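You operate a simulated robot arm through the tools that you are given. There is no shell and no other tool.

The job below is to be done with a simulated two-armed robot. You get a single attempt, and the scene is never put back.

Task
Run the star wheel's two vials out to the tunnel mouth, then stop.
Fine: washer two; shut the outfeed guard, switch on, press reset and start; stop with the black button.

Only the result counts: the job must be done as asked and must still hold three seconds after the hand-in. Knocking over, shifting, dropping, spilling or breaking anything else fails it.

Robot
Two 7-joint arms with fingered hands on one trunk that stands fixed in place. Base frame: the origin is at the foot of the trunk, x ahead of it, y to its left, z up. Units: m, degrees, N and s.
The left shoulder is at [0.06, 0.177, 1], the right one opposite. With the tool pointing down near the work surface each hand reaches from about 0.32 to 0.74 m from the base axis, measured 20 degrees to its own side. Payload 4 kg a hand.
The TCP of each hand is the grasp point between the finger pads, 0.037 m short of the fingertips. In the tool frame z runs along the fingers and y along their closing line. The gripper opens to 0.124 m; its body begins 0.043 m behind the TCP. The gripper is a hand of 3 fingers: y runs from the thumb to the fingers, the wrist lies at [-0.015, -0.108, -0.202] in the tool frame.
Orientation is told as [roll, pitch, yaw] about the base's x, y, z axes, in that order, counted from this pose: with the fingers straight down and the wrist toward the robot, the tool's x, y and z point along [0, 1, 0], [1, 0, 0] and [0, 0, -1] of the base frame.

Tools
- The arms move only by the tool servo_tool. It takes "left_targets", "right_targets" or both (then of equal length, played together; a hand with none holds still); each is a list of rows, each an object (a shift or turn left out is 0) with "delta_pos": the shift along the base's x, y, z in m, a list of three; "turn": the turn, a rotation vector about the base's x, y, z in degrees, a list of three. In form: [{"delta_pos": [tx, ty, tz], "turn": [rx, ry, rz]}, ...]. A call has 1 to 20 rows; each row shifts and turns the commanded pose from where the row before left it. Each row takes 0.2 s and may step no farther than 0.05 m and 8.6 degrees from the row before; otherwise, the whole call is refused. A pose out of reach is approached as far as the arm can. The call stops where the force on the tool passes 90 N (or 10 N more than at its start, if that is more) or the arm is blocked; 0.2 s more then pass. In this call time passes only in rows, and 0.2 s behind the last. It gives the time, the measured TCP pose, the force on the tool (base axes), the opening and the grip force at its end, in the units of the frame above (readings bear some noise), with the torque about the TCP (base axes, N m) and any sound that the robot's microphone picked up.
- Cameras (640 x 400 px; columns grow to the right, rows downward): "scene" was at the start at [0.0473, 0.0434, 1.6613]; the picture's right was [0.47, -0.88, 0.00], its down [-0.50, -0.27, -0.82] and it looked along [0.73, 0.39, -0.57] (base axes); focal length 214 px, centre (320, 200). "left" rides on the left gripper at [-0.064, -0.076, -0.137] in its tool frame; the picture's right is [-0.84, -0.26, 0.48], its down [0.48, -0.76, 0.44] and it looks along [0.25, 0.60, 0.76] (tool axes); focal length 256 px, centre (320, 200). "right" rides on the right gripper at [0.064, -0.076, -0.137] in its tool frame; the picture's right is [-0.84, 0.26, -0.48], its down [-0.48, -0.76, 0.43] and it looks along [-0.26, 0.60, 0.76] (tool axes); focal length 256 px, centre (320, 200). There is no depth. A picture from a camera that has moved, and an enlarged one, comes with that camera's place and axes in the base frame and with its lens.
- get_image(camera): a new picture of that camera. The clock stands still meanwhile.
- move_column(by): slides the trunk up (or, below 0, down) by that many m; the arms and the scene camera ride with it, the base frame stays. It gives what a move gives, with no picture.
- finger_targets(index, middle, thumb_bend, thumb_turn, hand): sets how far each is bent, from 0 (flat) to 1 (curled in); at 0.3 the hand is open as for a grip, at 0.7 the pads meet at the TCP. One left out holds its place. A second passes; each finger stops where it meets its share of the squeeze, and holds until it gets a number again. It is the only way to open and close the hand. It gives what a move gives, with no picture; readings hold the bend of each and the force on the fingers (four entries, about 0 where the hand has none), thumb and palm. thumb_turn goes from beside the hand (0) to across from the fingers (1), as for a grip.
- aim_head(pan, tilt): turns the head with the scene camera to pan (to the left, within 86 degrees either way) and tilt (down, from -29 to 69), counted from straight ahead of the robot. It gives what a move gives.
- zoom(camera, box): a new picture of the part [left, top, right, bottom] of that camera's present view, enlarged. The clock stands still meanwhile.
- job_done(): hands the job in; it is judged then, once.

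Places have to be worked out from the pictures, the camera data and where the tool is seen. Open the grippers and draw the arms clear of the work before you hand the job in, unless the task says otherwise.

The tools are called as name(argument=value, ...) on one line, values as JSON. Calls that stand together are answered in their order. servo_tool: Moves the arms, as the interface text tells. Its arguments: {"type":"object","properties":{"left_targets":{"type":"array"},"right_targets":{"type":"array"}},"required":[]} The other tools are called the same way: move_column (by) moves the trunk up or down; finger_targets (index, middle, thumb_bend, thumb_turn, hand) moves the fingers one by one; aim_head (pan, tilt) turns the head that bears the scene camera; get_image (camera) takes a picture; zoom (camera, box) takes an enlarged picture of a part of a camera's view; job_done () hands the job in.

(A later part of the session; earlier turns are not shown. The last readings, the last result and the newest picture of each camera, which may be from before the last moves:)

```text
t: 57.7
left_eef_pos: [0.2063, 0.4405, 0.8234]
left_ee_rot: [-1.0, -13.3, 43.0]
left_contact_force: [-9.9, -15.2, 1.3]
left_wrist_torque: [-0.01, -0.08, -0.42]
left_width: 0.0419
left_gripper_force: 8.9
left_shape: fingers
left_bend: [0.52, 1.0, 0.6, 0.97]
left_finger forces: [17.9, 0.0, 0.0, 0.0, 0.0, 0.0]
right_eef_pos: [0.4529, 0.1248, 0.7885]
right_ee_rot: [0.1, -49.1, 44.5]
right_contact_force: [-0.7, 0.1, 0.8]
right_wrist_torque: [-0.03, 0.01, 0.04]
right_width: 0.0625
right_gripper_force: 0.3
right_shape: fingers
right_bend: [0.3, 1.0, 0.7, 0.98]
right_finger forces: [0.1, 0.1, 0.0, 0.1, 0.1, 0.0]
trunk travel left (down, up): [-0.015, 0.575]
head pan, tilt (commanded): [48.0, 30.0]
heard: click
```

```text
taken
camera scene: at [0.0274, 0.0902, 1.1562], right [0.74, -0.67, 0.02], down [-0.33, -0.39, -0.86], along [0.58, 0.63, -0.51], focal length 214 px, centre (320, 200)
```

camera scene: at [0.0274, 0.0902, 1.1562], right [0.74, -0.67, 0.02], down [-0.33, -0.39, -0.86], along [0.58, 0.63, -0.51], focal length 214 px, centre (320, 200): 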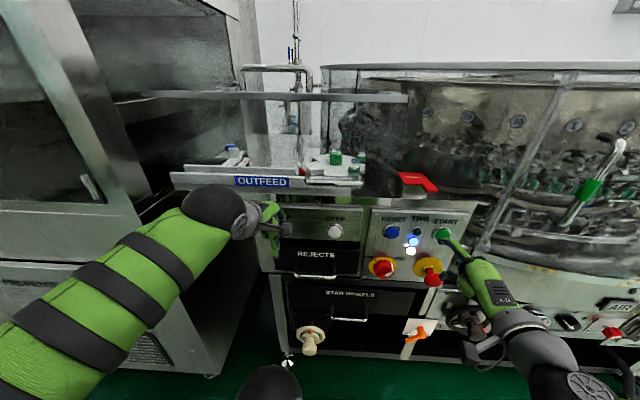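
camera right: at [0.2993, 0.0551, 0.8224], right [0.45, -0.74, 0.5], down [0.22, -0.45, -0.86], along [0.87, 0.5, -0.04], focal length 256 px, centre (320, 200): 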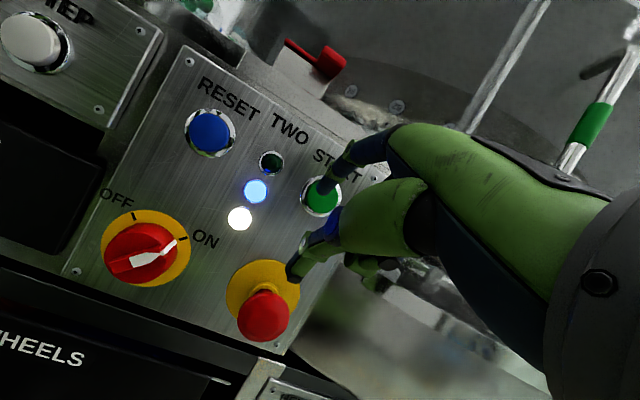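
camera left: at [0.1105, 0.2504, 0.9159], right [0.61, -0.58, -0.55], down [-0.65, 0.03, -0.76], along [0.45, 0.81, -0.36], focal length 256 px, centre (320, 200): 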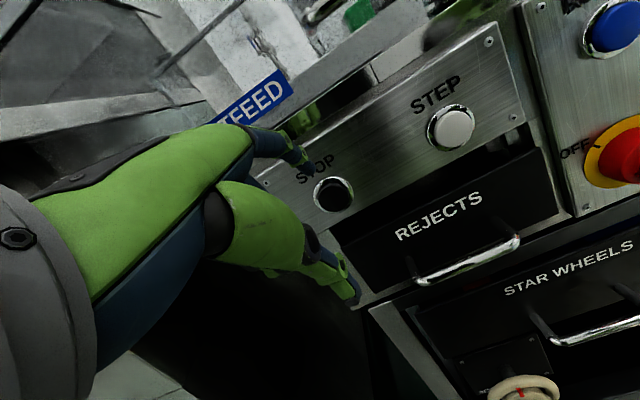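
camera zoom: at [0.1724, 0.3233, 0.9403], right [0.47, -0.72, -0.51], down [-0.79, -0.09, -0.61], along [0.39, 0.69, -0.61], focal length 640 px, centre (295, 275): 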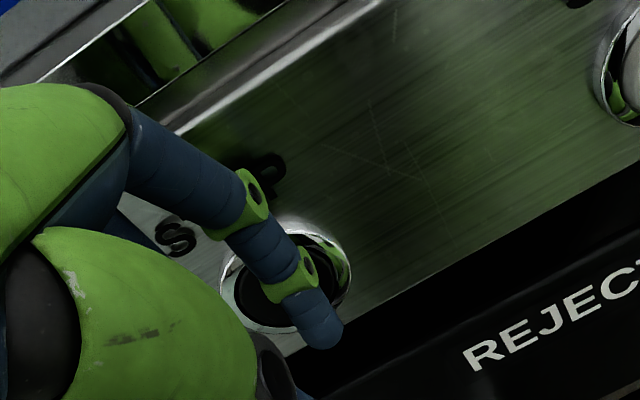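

STOP clicks with this finger (17 N) and the blue lamp stays lit. I back the left finger off about 1.5 cm and look down-left once more to see what the elbow is rubbing on.

servo_tool(left_targets=[{"delta_pos": [-0.006, -0.006, 0.003]}, {"delta_pos": [-0.005, -0.005, 0.003]}])

aim_head(pan=86, tilt=69)

get_image(camera="scene")

```text
t: 58.3
left_eef_pos: [0.2042, 0.4308, 0.829]
left_ee_rot: [-1.1, -12.4, 42.5]
left_contact_force: [-4.2, -3.8, 0.7]
left_wrist_torque: [-0.02, 0.0, -0.02]
left_width: 0.0521
left_gripper_force: 3.5
left_shape: fingers
left_bend: [0.46, 1.0, 0.6, 0.97]
left_finger forces: [6.0, 0.0, 0.0, 0.0, 0.1, 0.0]
right_eef_pos: [0.4557, 0.1279, 0.7895]
right_ee_rot: [0.1, -48.8, 44.5]
right_contact_force: [-0.1, 0.1, 0.0]
right_wrist_torque: [0.0, 0.02, -0.01]
right_width: 0.062
right_gripper_force: 0.0
right_shape: fingers
right_bend: [0.3, 1.0, 0.7, 0.98]
right_finger forces: [0.0, 0.0, 0.0, 0.0, 0.0, 0.1]
trunk travel left (down, up): [-0.015, 0.575]
head pan, tilt (commanded): [48.0, 30.0]
```

```text
t: 59.4
left_eef_pos: [0.203, 0.4314, 0.8294]
left_ee_rot: [-1.0, -12.6, 42.5]
left_contact_force: [-5.0, -3.2, 1.6]
left_wrist_torque: [0.01, -0.04, -0.01]
left_width: 0.0535
left_gripper_force: 2.9
left_shape: fingers
left_bend: [0.45, 1.0, 0.6, 0.97]
left_finger forces: [5.2, 0.0, 0.0, 0.1, 0.0, 0.0]
right_eef_pos: [0.4555, 0.1265, 0.7887]
right_ee_rot: [0.1, -48.8, 44.5]
right_contact_force: [0.1, -0.4, -0.4]
right_wrist_torque: [0.02, -0.02, 0.03]
right_width: 0.0625
right_gripper_force: 0.1
right_shape: fingers
right_bend: [0.3, 1.0, 0.7, 0.98]
right_finger forces: [0.0, 0.0, 0.0, 0.0, 0.0, 0.1]
trunk travel left (down, up): [-0.015, 0.575]
head pan, tilt (commanded): [85.9, 68.8]
```

```text
taken
camera scene: at [-0.0258, 0.0808, 1.1076], right [1.0, -0.07, 0.0], down [-0.07, -0.94, -0.34], along [0.03, 0.34, -0.94], focal length 214 px, centre (320, 200)
```

scene: 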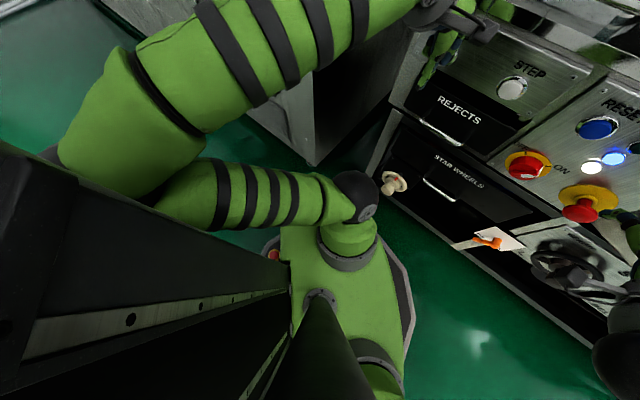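

The elbow is resting against the robot's own column, which is harmless but explains the drift. STOP still feels 5 N, so I back the left finger off another centimetre and aim the head at the conveyor and panel.

servo_tool(left_targets=[{"delta_pos": [-0.006, -0.006, 0.003]}, {"delta_pos": [-0.004, -0.004, 0.002]}, {"delta_pos": [0, 0, 0]}])

aim_head(pan=55, tilt=25)

get_image(camera="scene")

zoom(camera="left", box=[230, 90, 430, 250])

get_image(camera="right")

```text
t: 60.1
left_eef_pos: [0.1933, 0.4221, 0.8349]
left_ee_rot: [-1.2, -12.5, 41.9]
left_contact_force: [0.2, -0.1, 0.1]
left_wrist_torque: [0.02, -0.01, 0.02]
left_width: 0.0591
left_gripper_force: 0.0
left_shape: fingers
left_bend: [0.42, 1.0, 0.6, 0.97]
left_finger forces: [0.0, 0.0, 0.0, 0.1, 0.0, 0.1]
right_eef_pos: [0.4557, 0.1269, 0.7883]
right_ee_rot: [0.1, -48.8, 44.4]
right_contact_force: [0.2, 0.2, -1.1]
right_wrist_torque: [0.01, -0.04, -0.01]
right_width: 0.0625
right_gripper_force: 0.0
right_shape: fingers
right_bend: [0.3, 1.0, 0.7, 0.98]
right_finger forces: [0.1, 0.0, 0.1, 0.1, 0.0, 0.0]
trunk travel left (down, up): [-0.015, 0.575]
head pan, tilt (commanded): [85.9, 68.8]
```

```text
t: 61.3
left_eef_pos: [0.1932, 0.4218, 0.8349]
left_ee_rot: [-1.2, -12.8, 41.8]
left_contact_force: [0.2, 1.9, -0.3]
left_wrist_torque: [-0.03, 0.0, -0.01]
left_width: 0.0591
left_gripper_force: 0.0
left_shape: fingers
left_bend: [0.42, 1.0, 0.6, 0.97]
left_finger forces: [0.0, 0.0, 0.0, 0.0, 0.0, 0.0]
right_eef_pos: [0.4562, 0.1276, 0.7881]
right_ee_rot: [0.1, -48.8, 44.4]
right_contact_force: [0.5, -0.2, 0.3]
right_wrist_torque: [0.0, 0.0, 0.01]
right_width: 0.0624
right_gripper_force: 0.1
right_shape: fingers
right_bend: [0.3, 1.0, 0.7, 0.98]
right_finger forces: [0.1, 0.0, 0.1, 0.0, 0.0, 0.0]
trunk travel left (down, up): [-0.015, 0.575]
head pan, tilt (commanded): [55.0, 25.0]
```

```text
taken
camera scene: at [0.0243, 0.1021, 1.1655], right [0.82, -0.57, 0.01], down [-0.24, -0.37, -0.9], along [0.52, 0.73, -0.44], focal length 214 px, centre (320, 200)
```

scene: 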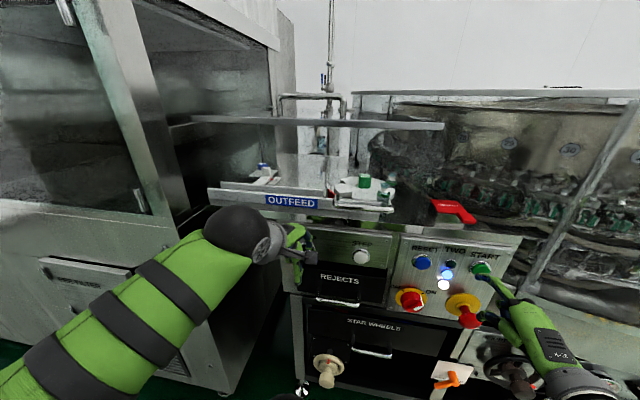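

```text
2.50 times, centred on (330, 170) of left
camera zoom: at [0.1568, 0.3065, 0.9527], right [0.46, -0.73, -0.51], down [-0.8, -0.08, -0.6], along [0.4, 0.68, -0.62], focal length 640 px, centre (295, 275)
```

zoom: 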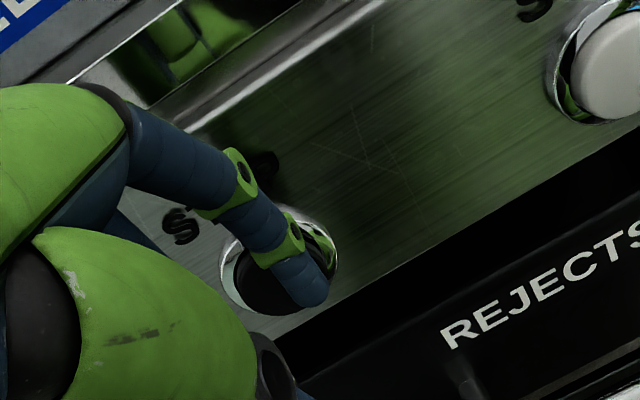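

```text
taken
camera right: at [0.302, 0.0654, 0.8216], right [0.45, -0.73, 0.51], down [0.21, -0.47, -0.86], along [0.87, 0.49, -0.05], focal length 256 px, centre (320, 200)
```

right: 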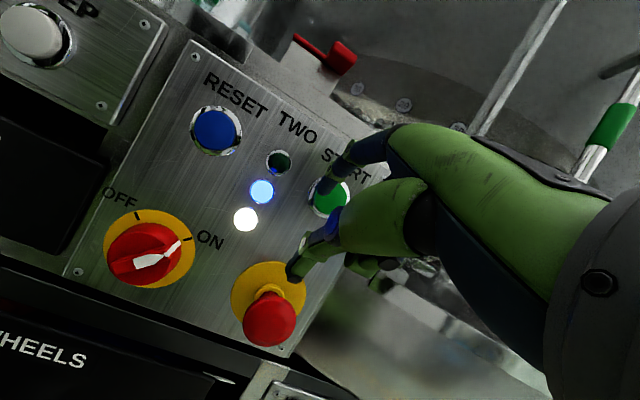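

The trunk lean has grown to about 3 cm, which I don't want while the right hand is near the emergency stop. I back the left hand off and yaw it about 24° so the elbow swings away from the column, keeping the fingertip facing STOP.

servo_tool(left_targets=[{"delta_pos": [-0.014, -0.014, 0.012]}, {"delta_pos": [-0.0032, 0.005, 0.002], "turn": [0, 0, -6]}, {"delta_pos": [-0.0032, 0.005, 0.002], "turn": [0, 0, -6]}, {"delta_pos": [-0.0032, 0.005, 0.002], "turn": [0, 0, -6]}, {"delta_pos": [-0.0032, 0.005, 0.002], "turn": [0, 0, -6]}, {"delta_pos": [0, 0, 0]}])

get_image(camera="scene")

get_image(camera="left")

```text
t: 62.7
left_eef_pos: [0.1503, 0.4144, 0.8695]
left_ee_rot: [-0.1, -15.0, 21.1]
left_contact_force: [1.0, -0.6, -0.8]
left_wrist_torque: [0.03, -0.04, -0.03]
left_width: 0.0593
left_gripper_force: 0.1
left_shape: fingers
left_bend: [0.42, 1.0, 0.6, 0.97]
left_finger forces: [0.0, 0.0, 0.0, 0.1, 0.0, 0.0]
right_eef_pos: [0.4533, 0.1108, 0.7904]
right_ee_rot: [1.5, -49.7, 43.4]
right_contact_force: [0.3, 0.5, 0.1]
right_wrist_torque: [0.01, 0.0, 0.02]
right_width: 0.0625
right_gripper_force: 0.1
right_shape: fingers
right_bend: [0.3, 1.0, 0.7, 0.98]
right_finger forces: [0.0, 0.0, 0.0, 0.1, 0.1, 0.0]
trunk travel left (down, up): [-0.015, 0.575]
head pan, tilt (commanded): [55.0, 25.0]
```

```text
taken
camera scene: at [0.0221, 0.0775, 1.1663], right [0.82, -0.57, 0.0], down [-0.24, -0.35, -0.91], along [0.52, 0.74, -0.42], focal length 214 px, centre (320, 200)
```

scene: 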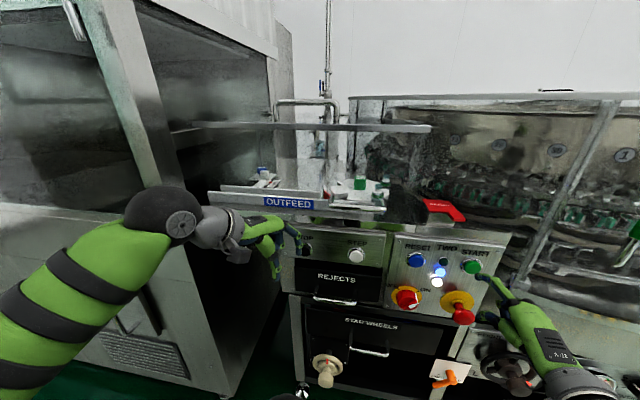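

```text
taken
camera left: at [0.0741, 0.3165, 0.9818], right [0.19, -0.83, -0.53], down [-0.75, 0.23, -0.62], along [0.63, 0.51, -0.58], focal length 256 px, centre (320, 200)
```

left: 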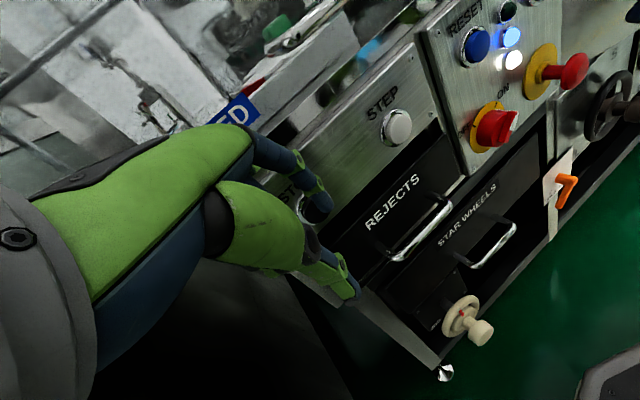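

The trunk is back to nominal and the tunnel mouth is still visible. I bring the left fingertip to about 1.3 cm in front of STOP in this new posture and check for drift.

servo_tool(left_targets=[{"delta_pos": [0.009, 0.01, -0.012]}, {"delta_pos": [0.009, 0.01, -0.012]}, {"delta_pos": [0.009, 0.01, -0.006]}, {"delta_pos": [0, 0, 0]}])

get_image(camera="scene")

zoom(camera="left", box=[230, 110, 410, 250])

zoom(camera="scene", box=[260, 210, 380, 310])

```text
t: 63.7
left_eef_pos: [0.1782, 0.445, 0.8391]
left_ee_rot: [0.0, -15.0, 21.0]
left_contact_force: [-0.3, 0.5, 0.8]
left_wrist_torque: [0.02, 0.0, -0.01]
left_width: 0.0592
left_gripper_force: 0.0
left_shape: fingers
left_bend: [0.42, 1.0, 0.6, 0.97]
left_finger forces: [0.0, 0.0, 0.1, 0.0, 0.1, 0.0]
right_eef_pos: [0.454, 0.1118, 0.7904]
right_ee_rot: [1.5, -49.7, 43.3]
right_contact_force: [0.4, -0.1, 0.1]
right_wrist_torque: [0.0, 0.03, 0.02]
right_width: 0.0626
right_gripper_force: 0.0
right_shape: fingers
right_bend: [0.3, 1.0, 0.7, 0.98]
right_finger forces: [0.0, 0.0, 0.0, 0.1, 0.0, 0.1]
trunk travel left (down, up): [-0.015, 0.575]
head pan, tilt (commanded): [55.0, 25.0]
```

```text
taken
camera scene: at [0.0221, 0.0775, 1.1664], right [0.82, -0.57, 0.0], down [-0.24, -0.35, -0.91], along [0.52, 0.74, -0.42], focal length 214 px, centre (320, 200)
```

scene: 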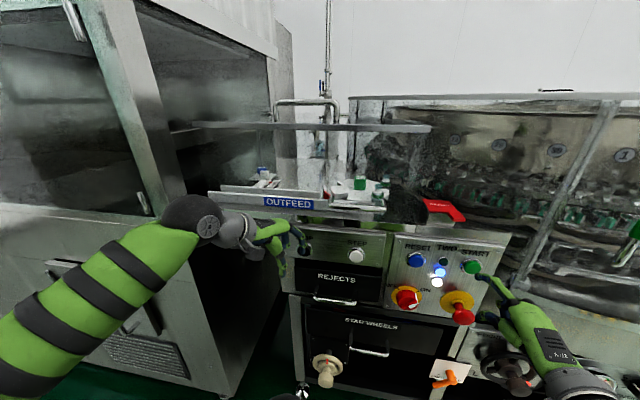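

```text
2.86 times, centred on (320, 180) of left
camera zoom: at [0.1012, 0.3465, 0.952], right [0.19, -0.83, -0.53], down [-0.75, 0.23, -0.62], along [0.63, 0.52, -0.58], focal length 731 px, centre (320, 257)
```

zoom: 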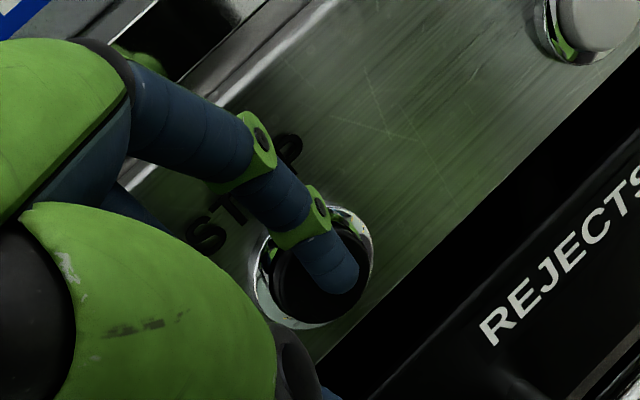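

```text
4.00 times, centred on (320, 260) of scene
camera zoom: at [0.0221, 0.0775, 1.1664], right [0.82, -0.57, 0.0], down [-0.24, -0.35, -0.91], along [0.52, 0.74, -0.42], focal length 858 px, centre (320, -40)
```

zoom: 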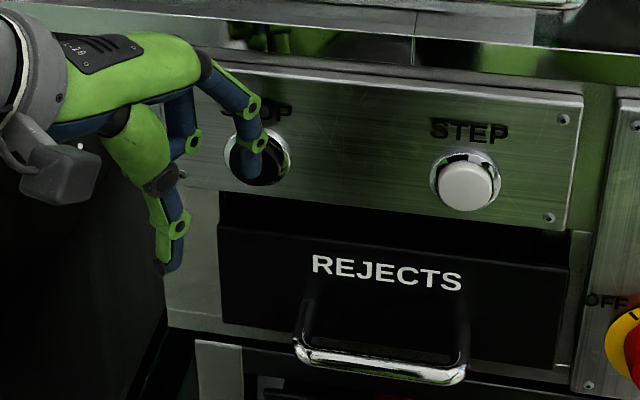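

No trunk drift now, and the fingertip is centred about 1.2 cm from STOP. A quick second test press in this posture gives me the exact stroke.

servo_tool(left_targets=[{"delta_pos": [0.0065, 0.0065, -0.001]}, {"delta_pos": [0.0055, 0.0055, -0.001]}])

```text
t: 64.3
left_eef_pos: [0.1901, 0.4562, 0.8359]
left_ee_rot: [-0.1, -14.9, 21.0]
left_contact_force: [-4.1, -6.0, 1.6]
left_wrist_torque: [-0.04, -0.01, -0.32]
left_width: 0.0539
left_gripper_force: 3.3
left_shape: fingers
left_bend: [0.45, 1.0, 0.6, 0.97]
left_finger forces: [7.0, 0.0, 0.0, 0.0, 0.1, 0.0]
right_eef_pos: [0.4542, 0.1098, 0.7906]
right_ee_rot: [1.6, -49.8, 43.4]
right_contact_force: [0.2, 0.1, -0.1]
right_wrist_torque: [0.01, -0.03, -0.02]
right_width: 0.0627
right_gripper_force: 0.0
right_shape: fingers
right_bend: [0.3, 1.0, 0.7, 0.98]
right_finger forces: [0.0, 0.1, 0.1, 0.0, 0.0, 0.1]
trunk travel left (down, up): [-0.015, 0.575]
head pan, tilt (commanded): [55.0, 25.0]
heard: click
```

STOP clicks after a 1.7 cm stroke. I return the left finger to its waiting gap and bring the right index to about 1 cm in front of START.

servo_tool(left_targets=[{"delta_pos": [-0.006, -0.006, 0.001]}, {"delta_pos": [-0.006, -0.006, 0.001]}, {"delta_pos": [0, 0, 0]}], right_targets=[{"delta_pos": [0.0072, 0.0046, -0.003]}, {"delta_pos": [0.0072, 0.0046, -0.003]}, {"delta_pos": [0.0072, 0.0046, -0.003]}])

zoom(camera="scene", box=[390, 220, 510, 340])

zoom(camera="right", box=[230, 120, 410, 260])

zoom(camera="scene", box=[180, 140, 420, 240])

```text
t: 65.1
left_eef_pos: [0.1792, 0.4459, 0.8392]
left_ee_rot: [0.0, -14.9, 21.0]
left_contact_force: [-0.4, 0.5, -0.1]
left_wrist_torque: [-0.02, -0.01, 0.0]
left_width: 0.059
left_gripper_force: 0.1
left_shape: fingers
left_bend: [0.42, 1.0, 0.6, 0.97]
left_finger forces: [0.1, 0.1, 0.0, 0.1, 0.0, 0.0]
right_eef_pos: [0.4771, 0.1232, 0.7788]
right_ee_rot: [1.4, -49.8, 43.4]
right_contact_force: [0.6, -0.1, 0.9]
right_wrist_torque: [0.02, 0.01, -0.04]
right_width: 0.0628
right_gripper_force: 0.1
right_shape: fingers
right_bend: [0.3, 1.0, 0.7, 0.98]
right_finger forces: [0.0, 0.1, 0.1, 0.0, 0.1, 0.0]
trunk travel left (down, up): [-0.015, 0.575]
head pan, tilt (commanded): [55.0, 25.0]
```

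```text
3.33 times, centred on (450, 280) of scene
camera zoom: at [0.022, 0.0775, 1.1664], right [0.82, -0.57, 0.0], down [-0.24, -0.35, -0.91], along [0.52, 0.74, -0.42], focal length 715 px, centre (-113, -67)
```

zoom: 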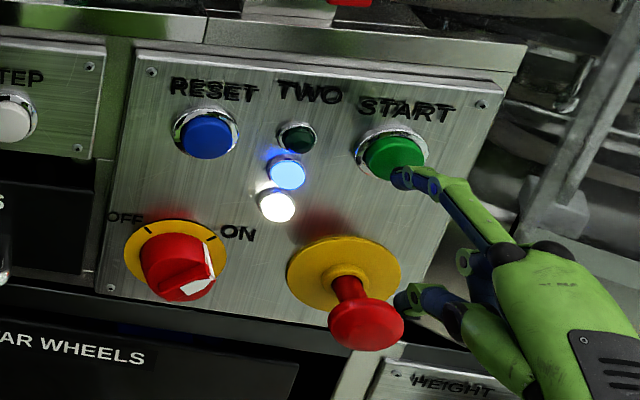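

```text
2.86 times, centred on (320, 190) of right
camera zoom: at [0.322, 0.0614, 0.8105], right [0.45, -0.75, 0.49], down [0.22, -0.45, -0.87], along [0.87, 0.5, -0.04], focal length 731 px, centre (320, 229)
```

zoom: 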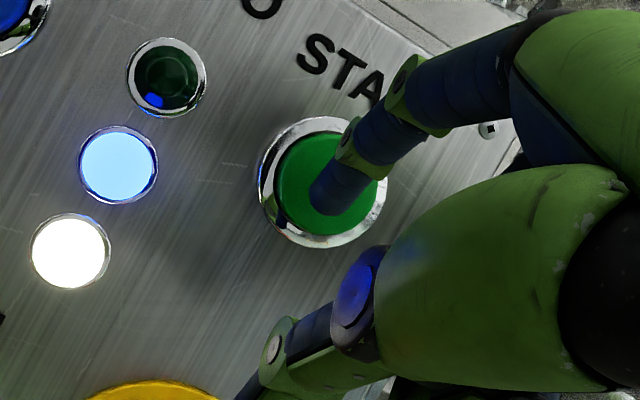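

```text
2.67 times, centred on (300, 190) of scene
camera zoom: at [0.022, 0.0775, 1.1664], right [0.82, -0.57, 0.0], down [-0.24, -0.35, -0.91], along [0.52, 0.74, -0.42], focal length 572 px, centre (373, 227)
```

zoom: 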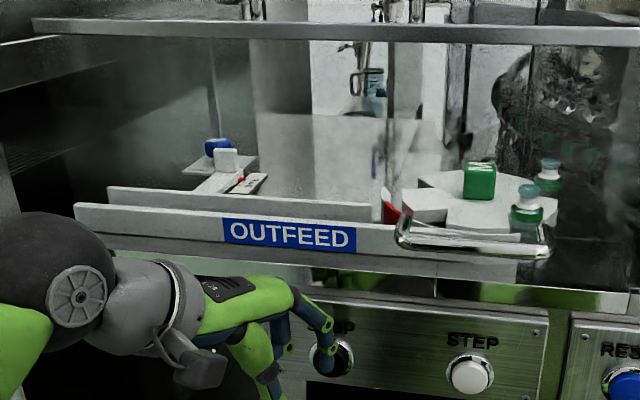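

The index is centred on START. The thumb passes about 1 cm above the emergency stop, so I curl the thumb further for safety before pressing.

finger_targets(hand="right", thumb_bend=0.85)

get_image(camera="right")

zoom(camera="scene", box=[390, 220, 510, 340])

```text
t: 66.1
left_eef_pos: [0.1796, 0.4448, 0.8385]
left_ee_rot: [-0.1, -15.0, 21.0]
left_contact_force: [-0.2, -0.1, 0.1]
left_wrist_torque: [0.02, 0.02, -0.01]
left_width: 0.0592
left_gripper_force: 0.1
left_shape: fingers
left_bend: [0.42, 1.0, 0.6, 0.97]
left_finger forces: [0.0, 0.1, 0.0, 0.0, 0.1, 0.1]
right_eef_pos: [0.476, 0.1239, 0.7787]
right_ee_rot: [1.5, -49.7, 43.4]
right_contact_force: [0.3, -0.2, 0.2]
right_wrist_torque: [-0.04, 0.0, -0.02]
right_width: 0.0255
right_gripper_force: 0.0
right_shape: fingers
right_bend: [0.3, 1.0, 0.85, 0.98]
right_finger forces: [0.1, 0.0, 0.0, 0.0, 0.0, 0.0]
trunk travel left (down, up): [-0.015, 0.575]
head pan, tilt (commanded): [55.0, 25.0]
```

```text
taken
camera right: at [0.322, 0.0613, 0.8106], right [0.45, -0.75, 0.49], down [0.22, -0.45, -0.87], along [0.87, 0.5, -0.04], focal length 256 px, centre (320, 200)
```

right: 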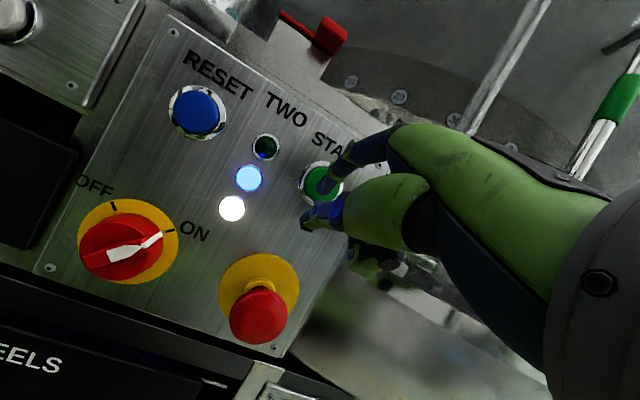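

```text
3.33 times, centred on (450, 280) of scene
camera zoom: at [0.0221, 0.0775, 1.1664], right [0.82, -0.57, 0.0], down [-0.24, -0.35, -0.91], along [0.52, 0.74, -0.42], focal length 715 px, centre (-113, -67)
```

zoom: 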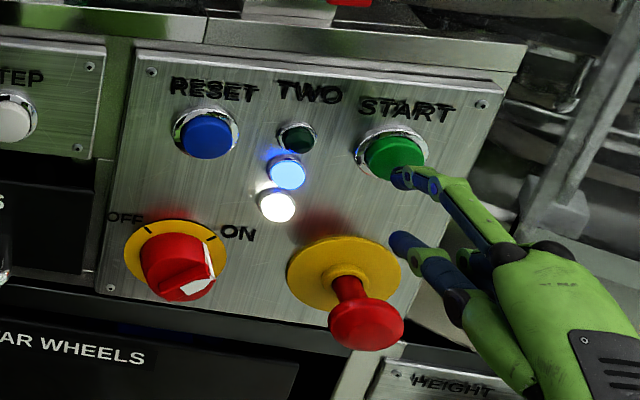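

Thumb is well clear now, and both lamps are lit with the left finger waiting at STOP. I press START.

servo_tool(right_targets=[{"delta_pos": [0.0045, 0.0045, 0]}, {"delta_pos": [0.004, 0.004, 0]}, {"delta_pos": [0.003, 0.003, 0]}])

get_image(camera="scene")

zoom(camera="scene", box=[180, 140, 420, 240])

```text
t: 66.9
left_eef_pos: [0.1784, 0.4447, 0.8399]
left_ee_rot: [0.0, -15.1, 20.9]
left_contact_force: [-0.1, 0.0, 0.1]
left_wrist_torque: [-0.02, -0.02, -0.02]
left_width: 0.0592
left_gripper_force: 0.1
left_shape: fingers
left_bend: [0.42, 1.0, 0.6, 0.97]
left_finger forces: [0.1, 0.0, 0.0, 0.0, 0.0, 0.0]
right_eef_pos: [0.4863, 0.1362, 0.7797]
right_ee_rot: [1.6, -49.8, 43.5]
right_contact_force: [-12.3, -10.6, 4.4]
right_wrist_torque: [0.59, -0.54, 0.15]
right_width: 0.0196
right_gripper_force: 8.6
right_shape: fingers
right_bend: [0.32, 1.0, 0.85, 0.98]
right_finger forces: [17.2, 0.0, 0.0, 0.0, 0.0, 0.0]
trunk travel left (down, up): [-0.015, 0.575]
head pan, tilt (commanded): [55.0, 25.0]
heard: click
```

```text
taken
camera scene: at [0.0209, 0.0765, 1.1666], right [0.82, -0.57, 0.0], down [-0.24, -0.35, -0.91], along [0.52, 0.74, -0.42], focal length 214 px, centre (320, 200)
```

scene: 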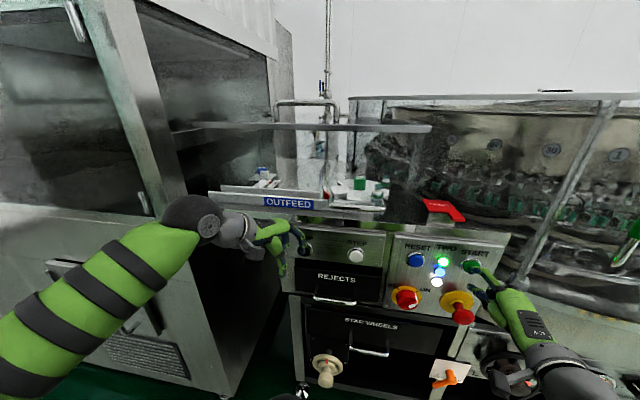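

```text
2.67 times, centred on (300, 190) of scene
camera zoom: at [0.0209, 0.0765, 1.1666], right [0.82, -0.57, 0.0], down [-0.24, -0.35, -0.91], along [0.52, 0.74, -0.42], focal length 572 px, centre (373, 227)
```

zoom: 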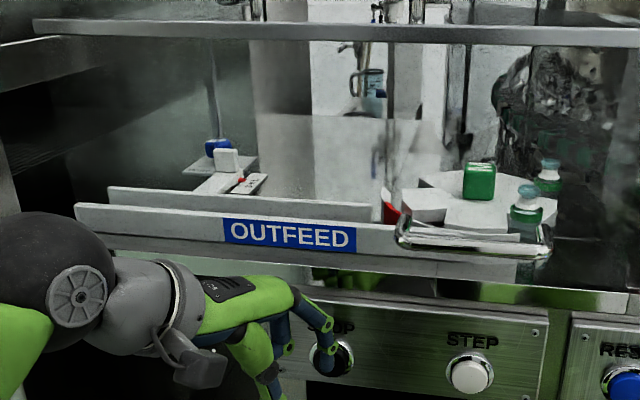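

START clicked and the green lamp is lit, so the machine is running. I retract the right finger a little and check how fast the vials move.

servo_tool(right_targets=[{"delta_pos": [-0.012, -0.012, 0]}, {"delta_pos": [-0.01, -0.01, 0]}])

zoom(camera="scene", box=[180, 140, 420, 240])

```text
t: 67.5
left_eef_pos: [0.1788, 0.446, 0.8391]
left_ee_rot: [-0.1, -14.9, 21.1]
left_contact_force: [0.0, 0.0, -0.9]
left_wrist_torque: [-0.01, 0.01, -0.04]
left_width: 0.0592
left_gripper_force: 0.0
left_shape: fingers
left_bend: [0.42, 1.0, 0.6, 0.97]
left_finger forces: [0.1, 0.1, 0.0, 0.0, 0.0, 0.0]
right_eef_pos: [0.4656, 0.1135, 0.7787]
right_ee_rot: [1.5, -49.7, 43.5]
right_contact_force: [0.1, -0.6, -0.5]
right_wrist_torque: [0.01, 0.04, 0.01]
right_width: 0.0255
right_gripper_force: 0.2
right_shape: fingers
right_bend: [0.3, 1.0, 0.85, 0.98]
right_finger forces: [0.0, 0.0, 0.0, 0.0, 0.0, 0.0]
trunk travel left (down, up): [-0.015, 0.575]
head pan, tilt (commanded): [55.0, 25.0]
```

```text
2.67 times, centred on (300, 190) of scene
camera zoom: at [0.0222, 0.0778, 1.1664], right [0.82, -0.57, 0.0], down [-0.24, -0.35, -0.91], along [0.52, 0.74, -0.42], focal length 572 px, centre (373, 227)
```

zoom: 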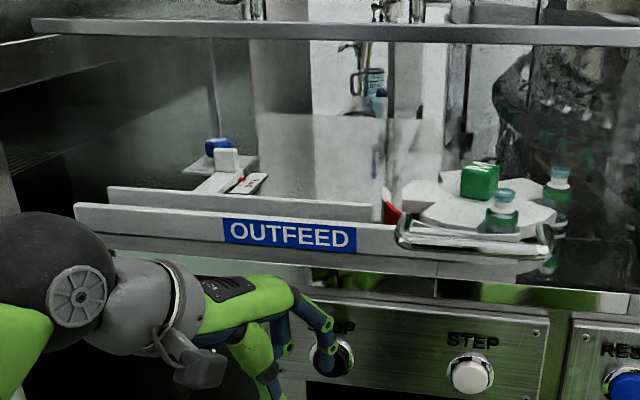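

The star wheel is turning and carrying the vials round toward the conveyor. I keep waiting in short steps while drawing the right hand back.

servo_tool(right_targets=[{"delta_pos": [-0.01, -0.01, 0]}, {"delta_pos": [-0.01, -0.01, 0]}, {"delta_pos": [0, 0, 0]}, {"delta_pos": [0, 0, 0]}])

zoom(camera="scene", box=[180, 140, 420, 240])

```text
t: 68.5
left_eef_pos: [0.1793, 0.4451, 0.8388]
left_ee_rot: [-0.1, -15.0, 21.1]
left_contact_force: [-0.3, -0.4, 0.0]
left_wrist_torque: [-0.01, -0.04, -0.01]
left_width: 0.0589
left_gripper_force: 0.2
left_shape: fingers
left_bend: [0.42, 1.0, 0.6, 0.97]
left_finger forces: [0.0, 0.1, 0.1, 0.1, 0.0, 0.0]
right_eef_pos: [0.4431, 0.0925, 0.7804]
right_ee_rot: [1.4, -49.9, 43.4]
right_contact_force: [0.7, 0.6, 0.4]
right_wrist_torque: [0.01, -0.01, 0.0]
right_width: 0.0253
right_gripper_force: 0.1
right_shape: fingers
right_bend: [0.3, 1.0, 0.85, 0.98]
right_finger forces: [0.0, 0.0, 0.1, 0.0, 0.0, 0.0]
trunk travel left (down, up): [-0.015, 0.575]
head pan, tilt (commanded): [55.0, 25.0]
```

```text
2.67 times, centred on (300, 190) of scene
camera zoom: at [0.0221, 0.0775, 1.1664], right [0.82, -0.57, 0.0], down [-0.24, -0.35, -0.91], along [0.52, 0.74, -0.42], focal length 572 px, centre (373, 227)
```

zoom: 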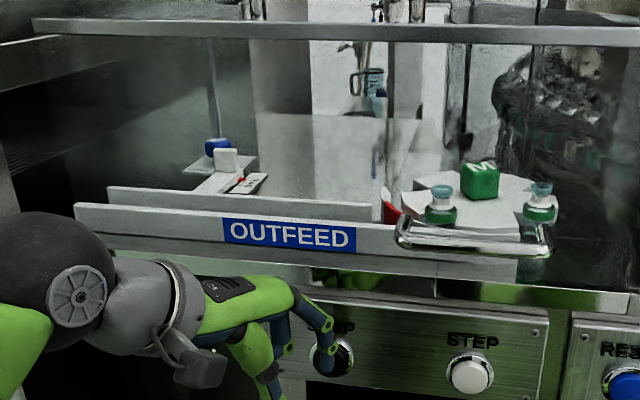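

The first vial is almost at the conveyor; about 30° per second. I wait another second.

servo_tool(right_targets=[{"delta_pos": [0, 0, 0]}, {"delta_pos": [0, 0, 0]}, {"delta_pos": [0, 0, 0]}, {"delta_pos": [0, 0, 0]}])

zoom(camera="scene", box=[180, 140, 420, 240])

```text
t: 69.5
left_eef_pos: [0.1789, 0.4467, 0.8391]
left_ee_rot: [-0.1, -15.0, 21.0]
left_contact_force: [0.5, -0.2, 0.1]
left_wrist_torque: [0.0, 0.01, 0.03]
left_width: 0.0591
left_gripper_force: 0.0
left_shape: fingers
left_bend: [0.42, 1.0, 0.6, 0.97]
left_finger forces: [0.0, 0.0, 0.0, 0.0, 0.0, 0.0]
right_eef_pos: [0.4442, 0.0926, 0.7799]
right_ee_rot: [1.4, -49.8, 43.4]
right_contact_force: [-0.4, 0.7, -0.3]
right_wrist_torque: [0.01, 0.02, 0.04]
right_width: 0.0256
right_gripper_force: 0.0
right_shape: fingers
right_bend: [0.3, 1.0, 0.85, 0.98]
right_finger forces: [0.0, 0.1, 0.1, 0.0, 0.0, 0.1]
trunk travel left (down, up): [-0.015, 0.575]
head pan, tilt (commanded): [55.0, 25.0]
```

```text
2.67 times, centred on (300, 190) of scene
camera zoom: at [0.0221, 0.0775, 1.1664], right [0.82, -0.57, 0.0], down [-0.24, -0.35, -0.91], along [0.52, 0.74, -0.42], focal length 572 px, centre (373, 227)
```

zoom: 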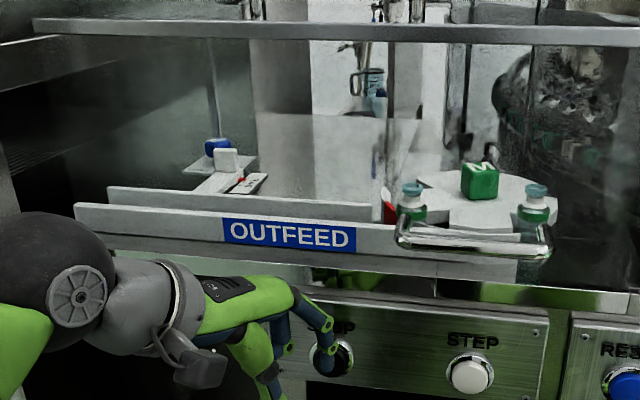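

Vial one is reaching the conveyor. I keep waiting one second at a time.

servo_tool(right_targets=[{"delta_pos": [0, 0, 0]}, {"delta_pos": [0, 0, 0]}, {"delta_pos": [0, 0, 0]}])

zoom(camera="scene", box=[180, 140, 420, 240])

zoom(camera="scene", box=[310, 160, 410, 220])

```text
t: 70.3
left_eef_pos: [0.1787, 0.4455, 0.8408]
left_ee_rot: [-0.1, -15.0, 21.0]
left_contact_force: [-0.6, 0.0, 0.3]
left_wrist_torque: [-0.03, 0.0, 0.0]
left_width: 0.059
left_gripper_force: 0.0
left_shape: fingers
left_bend: [0.42, 1.0, 0.6, 0.97]
left_finger forces: [0.0, 0.0, 0.1, 0.0, 0.0, 0.0]
right_eef_pos: [0.4431, 0.092, 0.7796]
right_ee_rot: [1.5, -49.8, 43.4]
right_contact_force: [-0.4, -0.7, 0.8]
right_wrist_torque: [0.01, -0.01, 0.02]
right_width: 0.0252
right_gripper_force: 0.1
right_shape: fingers
right_bend: [0.3, 1.0, 0.85, 0.98]
right_finger forces: [0.0, 0.0, 0.1, 0.1, 0.0, 0.1]
trunk travel left (down, up): [-0.015, 0.575]
head pan, tilt (commanded): [55.0, 25.0]
```

```text
2.67 times, centred on (300, 190) of scene
camera zoom: at [0.0221, 0.0775, 1.1664], right [0.82, -0.57, 0.0], down [-0.24, -0.35, -0.91], along [0.52, 0.74, -0.42], focal length 572 px, centre (373, 227)
```

zoom: 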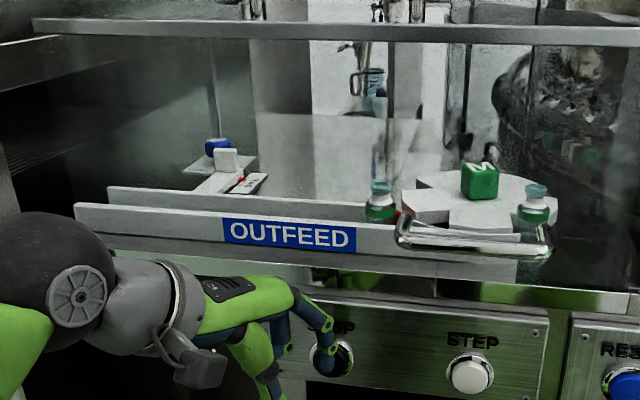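

```text
6.40 times, centred on (360, 190) of scene
camera zoom: at [0.0221, 0.0775, 1.1664], right [0.82, -0.57, 0.0], down [-0.24, -0.35, -0.91], along [0.52, 0.74, -0.42], focal length 1373 px, centre (64, 264)
```

zoom: 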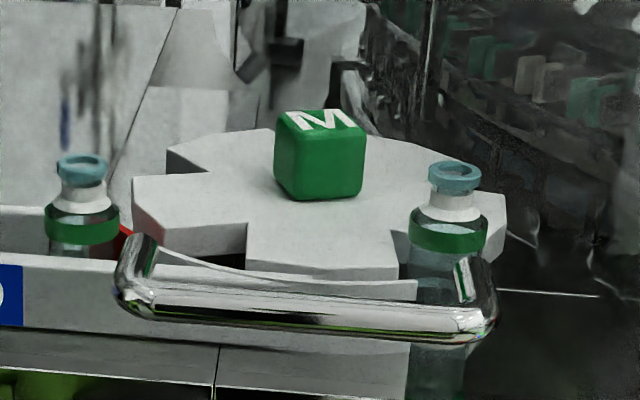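

Vial one is on the conveyor moving left, while the star wheel dwells between index steps. I keep watching.

servo_tool(right_targets=[{"delta_pos": [0, 0, 0]}, {"delta_pos": [0, 0, 0]}, {"delta_pos": [0, 0, 0]}, {"delta_pos": [0, 0, 0]}])

zoom(camera="scene", box=[180, 140, 420, 240])

```text
t: 71.3
left_eef_pos: [0.1788, 0.4446, 0.838]
left_ee_rot: [-0.1, -15.0, 21.0]
left_contact_force: [0.2, 0.3, 0.4]
left_wrist_torque: [0.0, -0.01, 0.01]
left_width: 0.0589
left_gripper_force: 0.0
left_shape: fingers
left_bend: [0.42, 1.0, 0.6, 0.97]
left_finger forces: [0.1, 0.1, 0.1, 0.0, 0.0, 0.0]
right_eef_pos: [0.4445, 0.0916, 0.7789]
right_ee_rot: [1.5, -49.8, 43.4]
right_contact_force: [-0.8, -0.4, 0.6]
right_wrist_torque: [-0.02, 0.03, 0.02]
right_width: 0.0253
right_gripper_force: 0.0
right_shape: fingers
right_bend: [0.3, 1.0, 0.85, 0.98]
right_finger forces: [0.0, 0.0, 0.1, 0.0, 0.1, 0.0]
trunk travel left (down, up): [-0.015, 0.575]
head pan, tilt (commanded): [55.0, 25.0]
```

```text
2.67 times, centred on (300, 190) of scene
camera zoom: at [0.0221, 0.0775, 1.1664], right [0.82, -0.57, 0.0], down [-0.24, -0.35, -0.91], along [0.52, 0.74, -0.42], focal length 572 px, centre (373, 227)
```

zoom: 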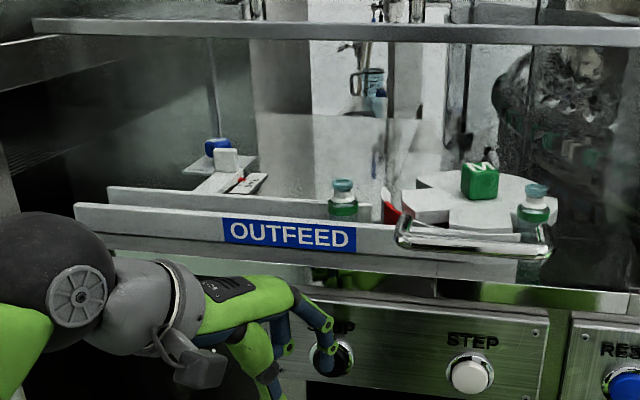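

Vial one moves at a steady pace, with roughly 6–7 s left to the conveyor's end. I continue waiting.

servo_tool(right_targets=[{"delta_pos": [0, 0, 0]}, {"delta_pos": [0, 0, 0]}, {"delta_pos": [0, 0, 0]}, {"delta_pos": [0, 0, 0]}])

zoom(camera="scene", box=[180, 140, 420, 240])

```text
t: 72.3
left_eef_pos: [0.1785, 0.4448, 0.8391]
left_ee_rot: [-0.1, -15.1, 21.0]
left_contact_force: [0.2, -0.5, 0.6]
left_wrist_torque: [0.01, -0.01, -0.02]
left_width: 0.0589
left_gripper_force: 0.1
left_shape: fingers
left_bend: [0.42, 1.0, 0.6, 0.97]
left_finger forces: [0.0, 0.0, 0.1, 0.1, 0.0, 0.0]
right_eef_pos: [0.4436, 0.0926, 0.7795]
right_ee_rot: [1.5, -49.8, 43.3]
right_contact_force: [-0.4, -0.2, -0.6]
right_wrist_torque: [-0.01, 0.04, 0.0]
right_width: 0.0256
right_gripper_force: 0.0
right_shape: fingers
right_bend: [0.3, 1.0, 0.85, 0.98]
right_finger forces: [0.0, 0.0, 0.0, 0.0, 0.0, 0.1]
trunk travel left (down, up): [-0.015, 0.575]
head pan, tilt (commanded): [55.0, 25.0]
```

```text
2.67 times, centred on (300, 190) of scene
camera zoom: at [0.0221, 0.0775, 1.1664], right [0.82, -0.57, 0.0], down [-0.24, -0.35, -0.91], along [0.52, 0.74, -0.42], focal length 572 px, centre (373, 227)
```

zoom: 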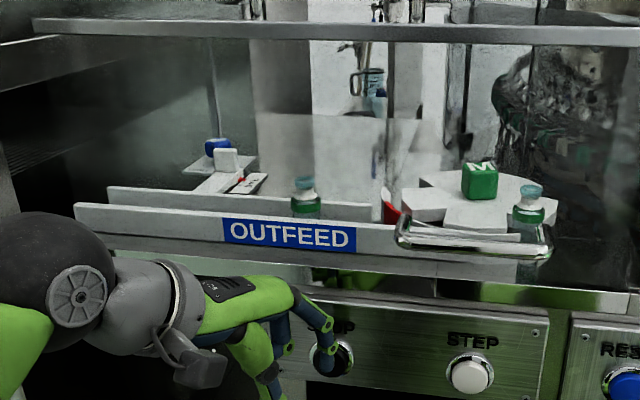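

Vial two has just started its next index step. I look closely at the conveyor's left end before vial one gets there.

zoom(camera="scene", box=[190, 150, 290, 220])

servo_tool(right_targets=[{"delta_pos": [0, 0, 0]}, {"delta_pos": [0, 0, 0]}, {"delta_pos": [0, 0, 0]}, {"delta_pos": [0, 0, 0]}, {"delta_pos": [0, 0, 0]}])

zoom(camera="scene", box=[180, 140, 420, 240])

```text
5.71 times, centred on (240, 185) of scene
camera zoom: at [0.0221, 0.0775, 1.1664], right [0.82, -0.57, 0.0], down [-0.24, -0.35, -0.91], along [0.52, 0.74, -0.42], focal length 1226 px, centre (777, 286)
```

zoom: 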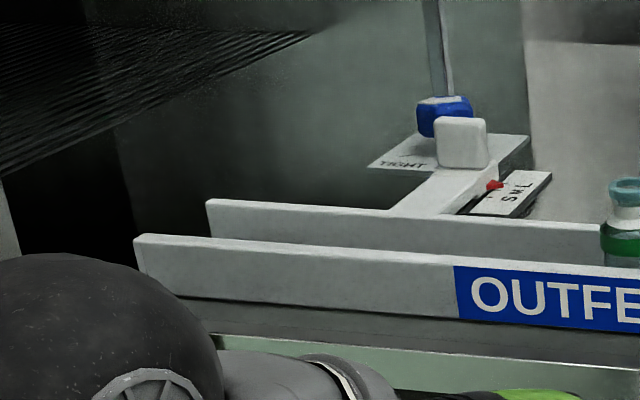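

```text
t: 73.5
left_eef_pos: [0.1788, 0.4444, 0.8393]
left_ee_rot: [-0.1, -15.0, 21.1]
left_contact_force: [-0.1, -0.4, 0.5]
left_wrist_torque: [0.0, -0.02, -0.02]
left_width: 0.059
left_gripper_force: 0.0
left_shape: fingers
left_bend: [0.42, 1.0, 0.6, 0.97]
left_finger forces: [0.0, 0.0, 0.1, 0.0, 0.0, 0.0]
right_eef_pos: [0.444, 0.092, 0.7786]
right_ee_rot: [1.5, -49.8, 43.4]
right_contact_force: [0.1, 0.4, 0.2]
right_wrist_torque: [0.03, -0.01, -0.01]
right_width: 0.0254
right_gripper_force: 0.2
right_shape: fingers
right_bend: [0.3, 1.0, 0.85, 0.98]
right_finger forces: [0.0, 0.0, 0.1, 0.0, 0.0, 0.1]
trunk travel left (down, up): [-0.015, 0.575]
head pan, tilt (commanded): [55.0, 25.0]
```

```text
2.67 times, centred on (300, 190) of scene
camera zoom: at [0.0221, 0.0775, 1.1664], right [0.82, -0.57, 0.0], down [-0.24, -0.35, -0.91], along [0.52, 0.74, -0.42], focal length 572 px, centre (373, 227)
```

zoom: 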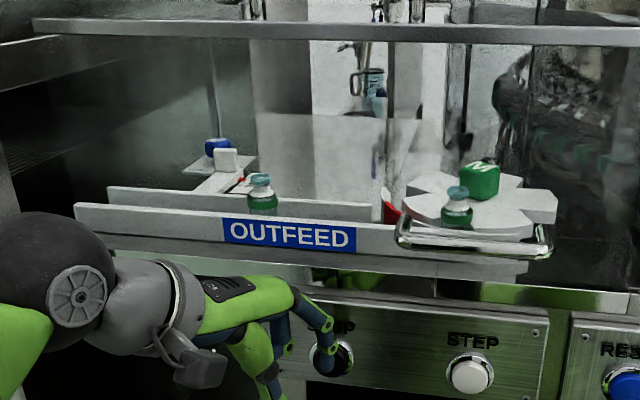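

Vial two is coming round and vial one is passing the size gauge. I let two more seconds pass in steps.

servo_tool(right_targets=[{"delta_pos": [0, 0, 0]}, {"delta_pos": [0, 0, 0]}, {"delta_pos": [0, 0, 0]}, {"delta_pos": [0, 0, 0]}, {"delta_pos": [0, 0, 0]}, {"delta_pos": [0, 0, 0]}, {"delta_pos": [0, 0, 0]}])

zoom(camera="scene", box=[180, 140, 420, 240])

zoom(camera="scene", box=[190, 150, 290, 220])

```text
t: 75.1
left_eef_pos: [0.179, 0.4456, 0.838]
left_ee_rot: [-0.1, -15.1, 21.0]
left_contact_force: [0.1, 0.2, 0.5]
left_wrist_torque: [0.02, 0.01, -0.01]
left_width: 0.0592
left_gripper_force: 0.1
left_shape: fingers
left_bend: [0.42, 1.0, 0.6, 0.97]
left_finger forces: [0.0, 0.0, 0.1, 0.1, 0.1, 0.1]
right_eef_pos: [0.4436, 0.0922, 0.7789]
right_ee_rot: [1.4, -49.9, 43.4]
right_contact_force: [0.0, 0.9, -0.9]
right_wrist_torque: [0.03, -0.01, 0.01]
right_width: 0.0253
right_gripper_force: 0.1
right_shape: fingers
right_bend: [0.3, 1.0, 0.85, 0.98]
right_finger forces: [0.1, 0.1, 0.1, 0.1, 0.1, 0.0]
trunk travel left (down, up): [-0.015, 0.575]
head pan, tilt (commanded): [55.0, 25.0]
```

```text
2.67 times, centred on (300, 190) of scene
camera zoom: at [0.0221, 0.0775, 1.1664], right [0.82, -0.57, 0.0], down [-0.24, -0.35, -0.91], along [0.52, 0.74, -0.42], focal length 572 px, centre (373, 227)
```

zoom: 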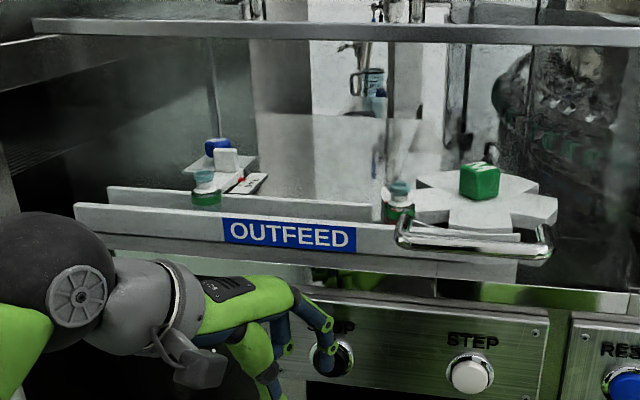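

```text
5.71 times, centred on (240, 185) of scene
camera zoom: at [0.0221, 0.0775, 1.1664], right [0.82, -0.57, 0.0], down [-0.24, -0.35, -0.91], along [0.52, 0.74, -0.42], focal length 1226 px, centre (777, 286)
```

zoom: 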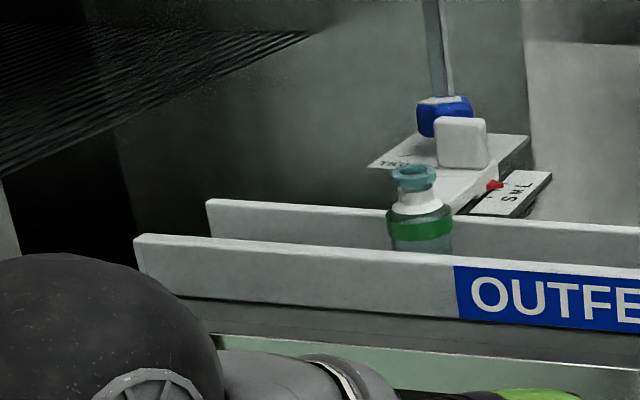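

Both vials are on the belt now. Vial one has about 3 s to the end, so I advance in shorter steps.

servo_tool(right_targets=[{"delta_pos": [0, 0, 0]}, {"delta_pos": [0, 0, 0]}, {"delta_pos": [0, 0, 0]}, {"delta_pos": [0, 0, 0]}, {"delta_pos": [0, 0, 0]}, {"delta_pos": [0, 0, 0]}])

zoom(camera="scene", box=[180, 140, 420, 240])

zoom(camera="scene", box=[190, 150, 290, 220])

```text
t: 76.5
left_eef_pos: [0.1793, 0.4462, 0.8384]
left_ee_rot: [0.0, -15.0, 21.0]
left_contact_force: [1.7, 0.3, 0.3]
left_wrist_torque: [-0.03, 0.02, 0.01]
left_width: 0.0591
left_gripper_force: 0.0
left_shape: fingers
left_bend: [0.42, 1.0, 0.6, 0.97]
left_finger forces: [0.1, 0.0, 0.0, 0.0, 0.1, 0.0]
right_eef_pos: [0.4446, 0.0919, 0.7778]
right_ee_rot: [1.5, -49.8, 43.5]
right_contact_force: [0.3, 0.0, 1.0]
right_wrist_torque: [0.0, -0.02, 0.0]
right_width: 0.0252
right_gripper_force: 0.0
right_shape: fingers
right_bend: [0.3, 1.0, 0.85, 0.98]
right_finger forces: [0.0, 0.0, 0.1, 0.0, 0.0, 0.0]
trunk travel left (down, up): [-0.015, 0.575]
head pan, tilt (commanded): [55.0, 25.0]
```

```text
2.67 times, centred on (300, 190) of scene
camera zoom: at [0.0221, 0.0775, 1.1664], right [0.82, -0.57, 0.0], down [-0.24, -0.35, -0.91], along [0.52, 0.74, -0.42], focal length 572 px, centre (373, 227)
```

zoom: 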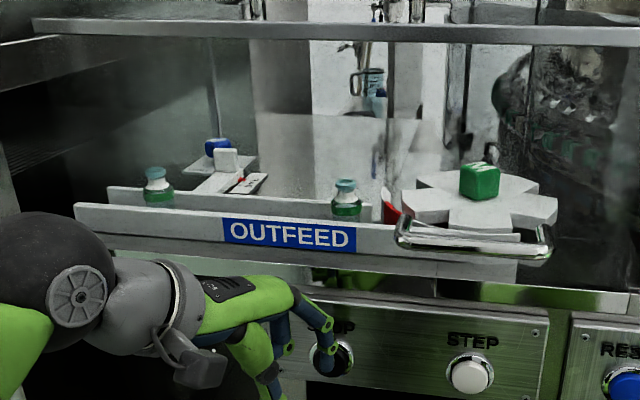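

```text
5.71 times, centred on (240, 185) of scene
camera zoom: at [0.0221, 0.0775, 1.1664], right [0.82, -0.57, 0.0], down [-0.24, -0.35, -0.91], along [0.52, 0.74, -0.42], focal length 1226 px, centre (777, 286)
```

zoom: 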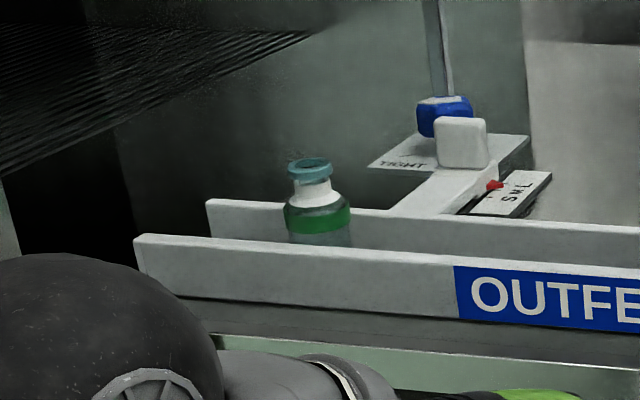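

Vial one is about 2 s from the end of the rails. I step finely now and watch whether it halts there.

servo_tool(right_targets=[{"delta_pos": [0, 0, 0]}, {"delta_pos": [0, 0, 0]}, {"delta_pos": [0, 0, 0]}])

zoom(camera="scene", box=[190, 150, 290, 220])

```text
t: 77.3
left_eef_pos: [0.1783, 0.4458, 0.8389]
left_ee_rot: [-0.1, -15.0, 21.0]
left_contact_force: [0.3, 0.8, 0.9]
left_wrist_torque: [0.0, -0.01, -0.01]
left_width: 0.0591
left_gripper_force: 0.0
left_shape: fingers
left_bend: [0.42, 1.0, 0.6, 0.97]
left_finger forces: [0.0, 0.1, 0.1, 0.0, 0.1, 0.0]
right_eef_pos: [0.4447, 0.0914, 0.7792]
right_ee_rot: [1.5, -49.8, 43.4]
right_contact_force: [0.3, -0.3, -0.2]
right_wrist_torque: [0.01, 0.01, 0.03]
right_width: 0.0256
right_gripper_force: 0.0
right_shape: fingers
right_bend: [0.3, 1.0, 0.85, 0.98]
right_finger forces: [0.0, 0.0, 0.0, 0.0, 0.1, 0.0]
trunk travel left (down, up): [-0.015, 0.575]
head pan, tilt (commanded): [55.0, 25.0]
```

```text
5.71 times, centred on (240, 185) of scene
camera zoom: at [0.0221, 0.0775, 1.1664], right [0.82, -0.57, 0.0], down [-0.24, -0.35, -0.91], along [0.52, 0.74, -0.42], focal length 1226 px, centre (777, 286)
```

zoom: 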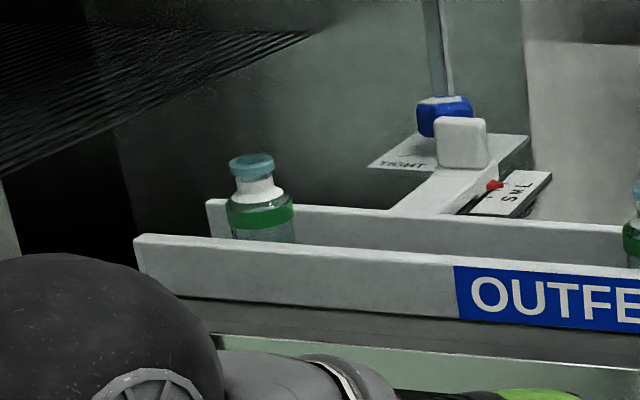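

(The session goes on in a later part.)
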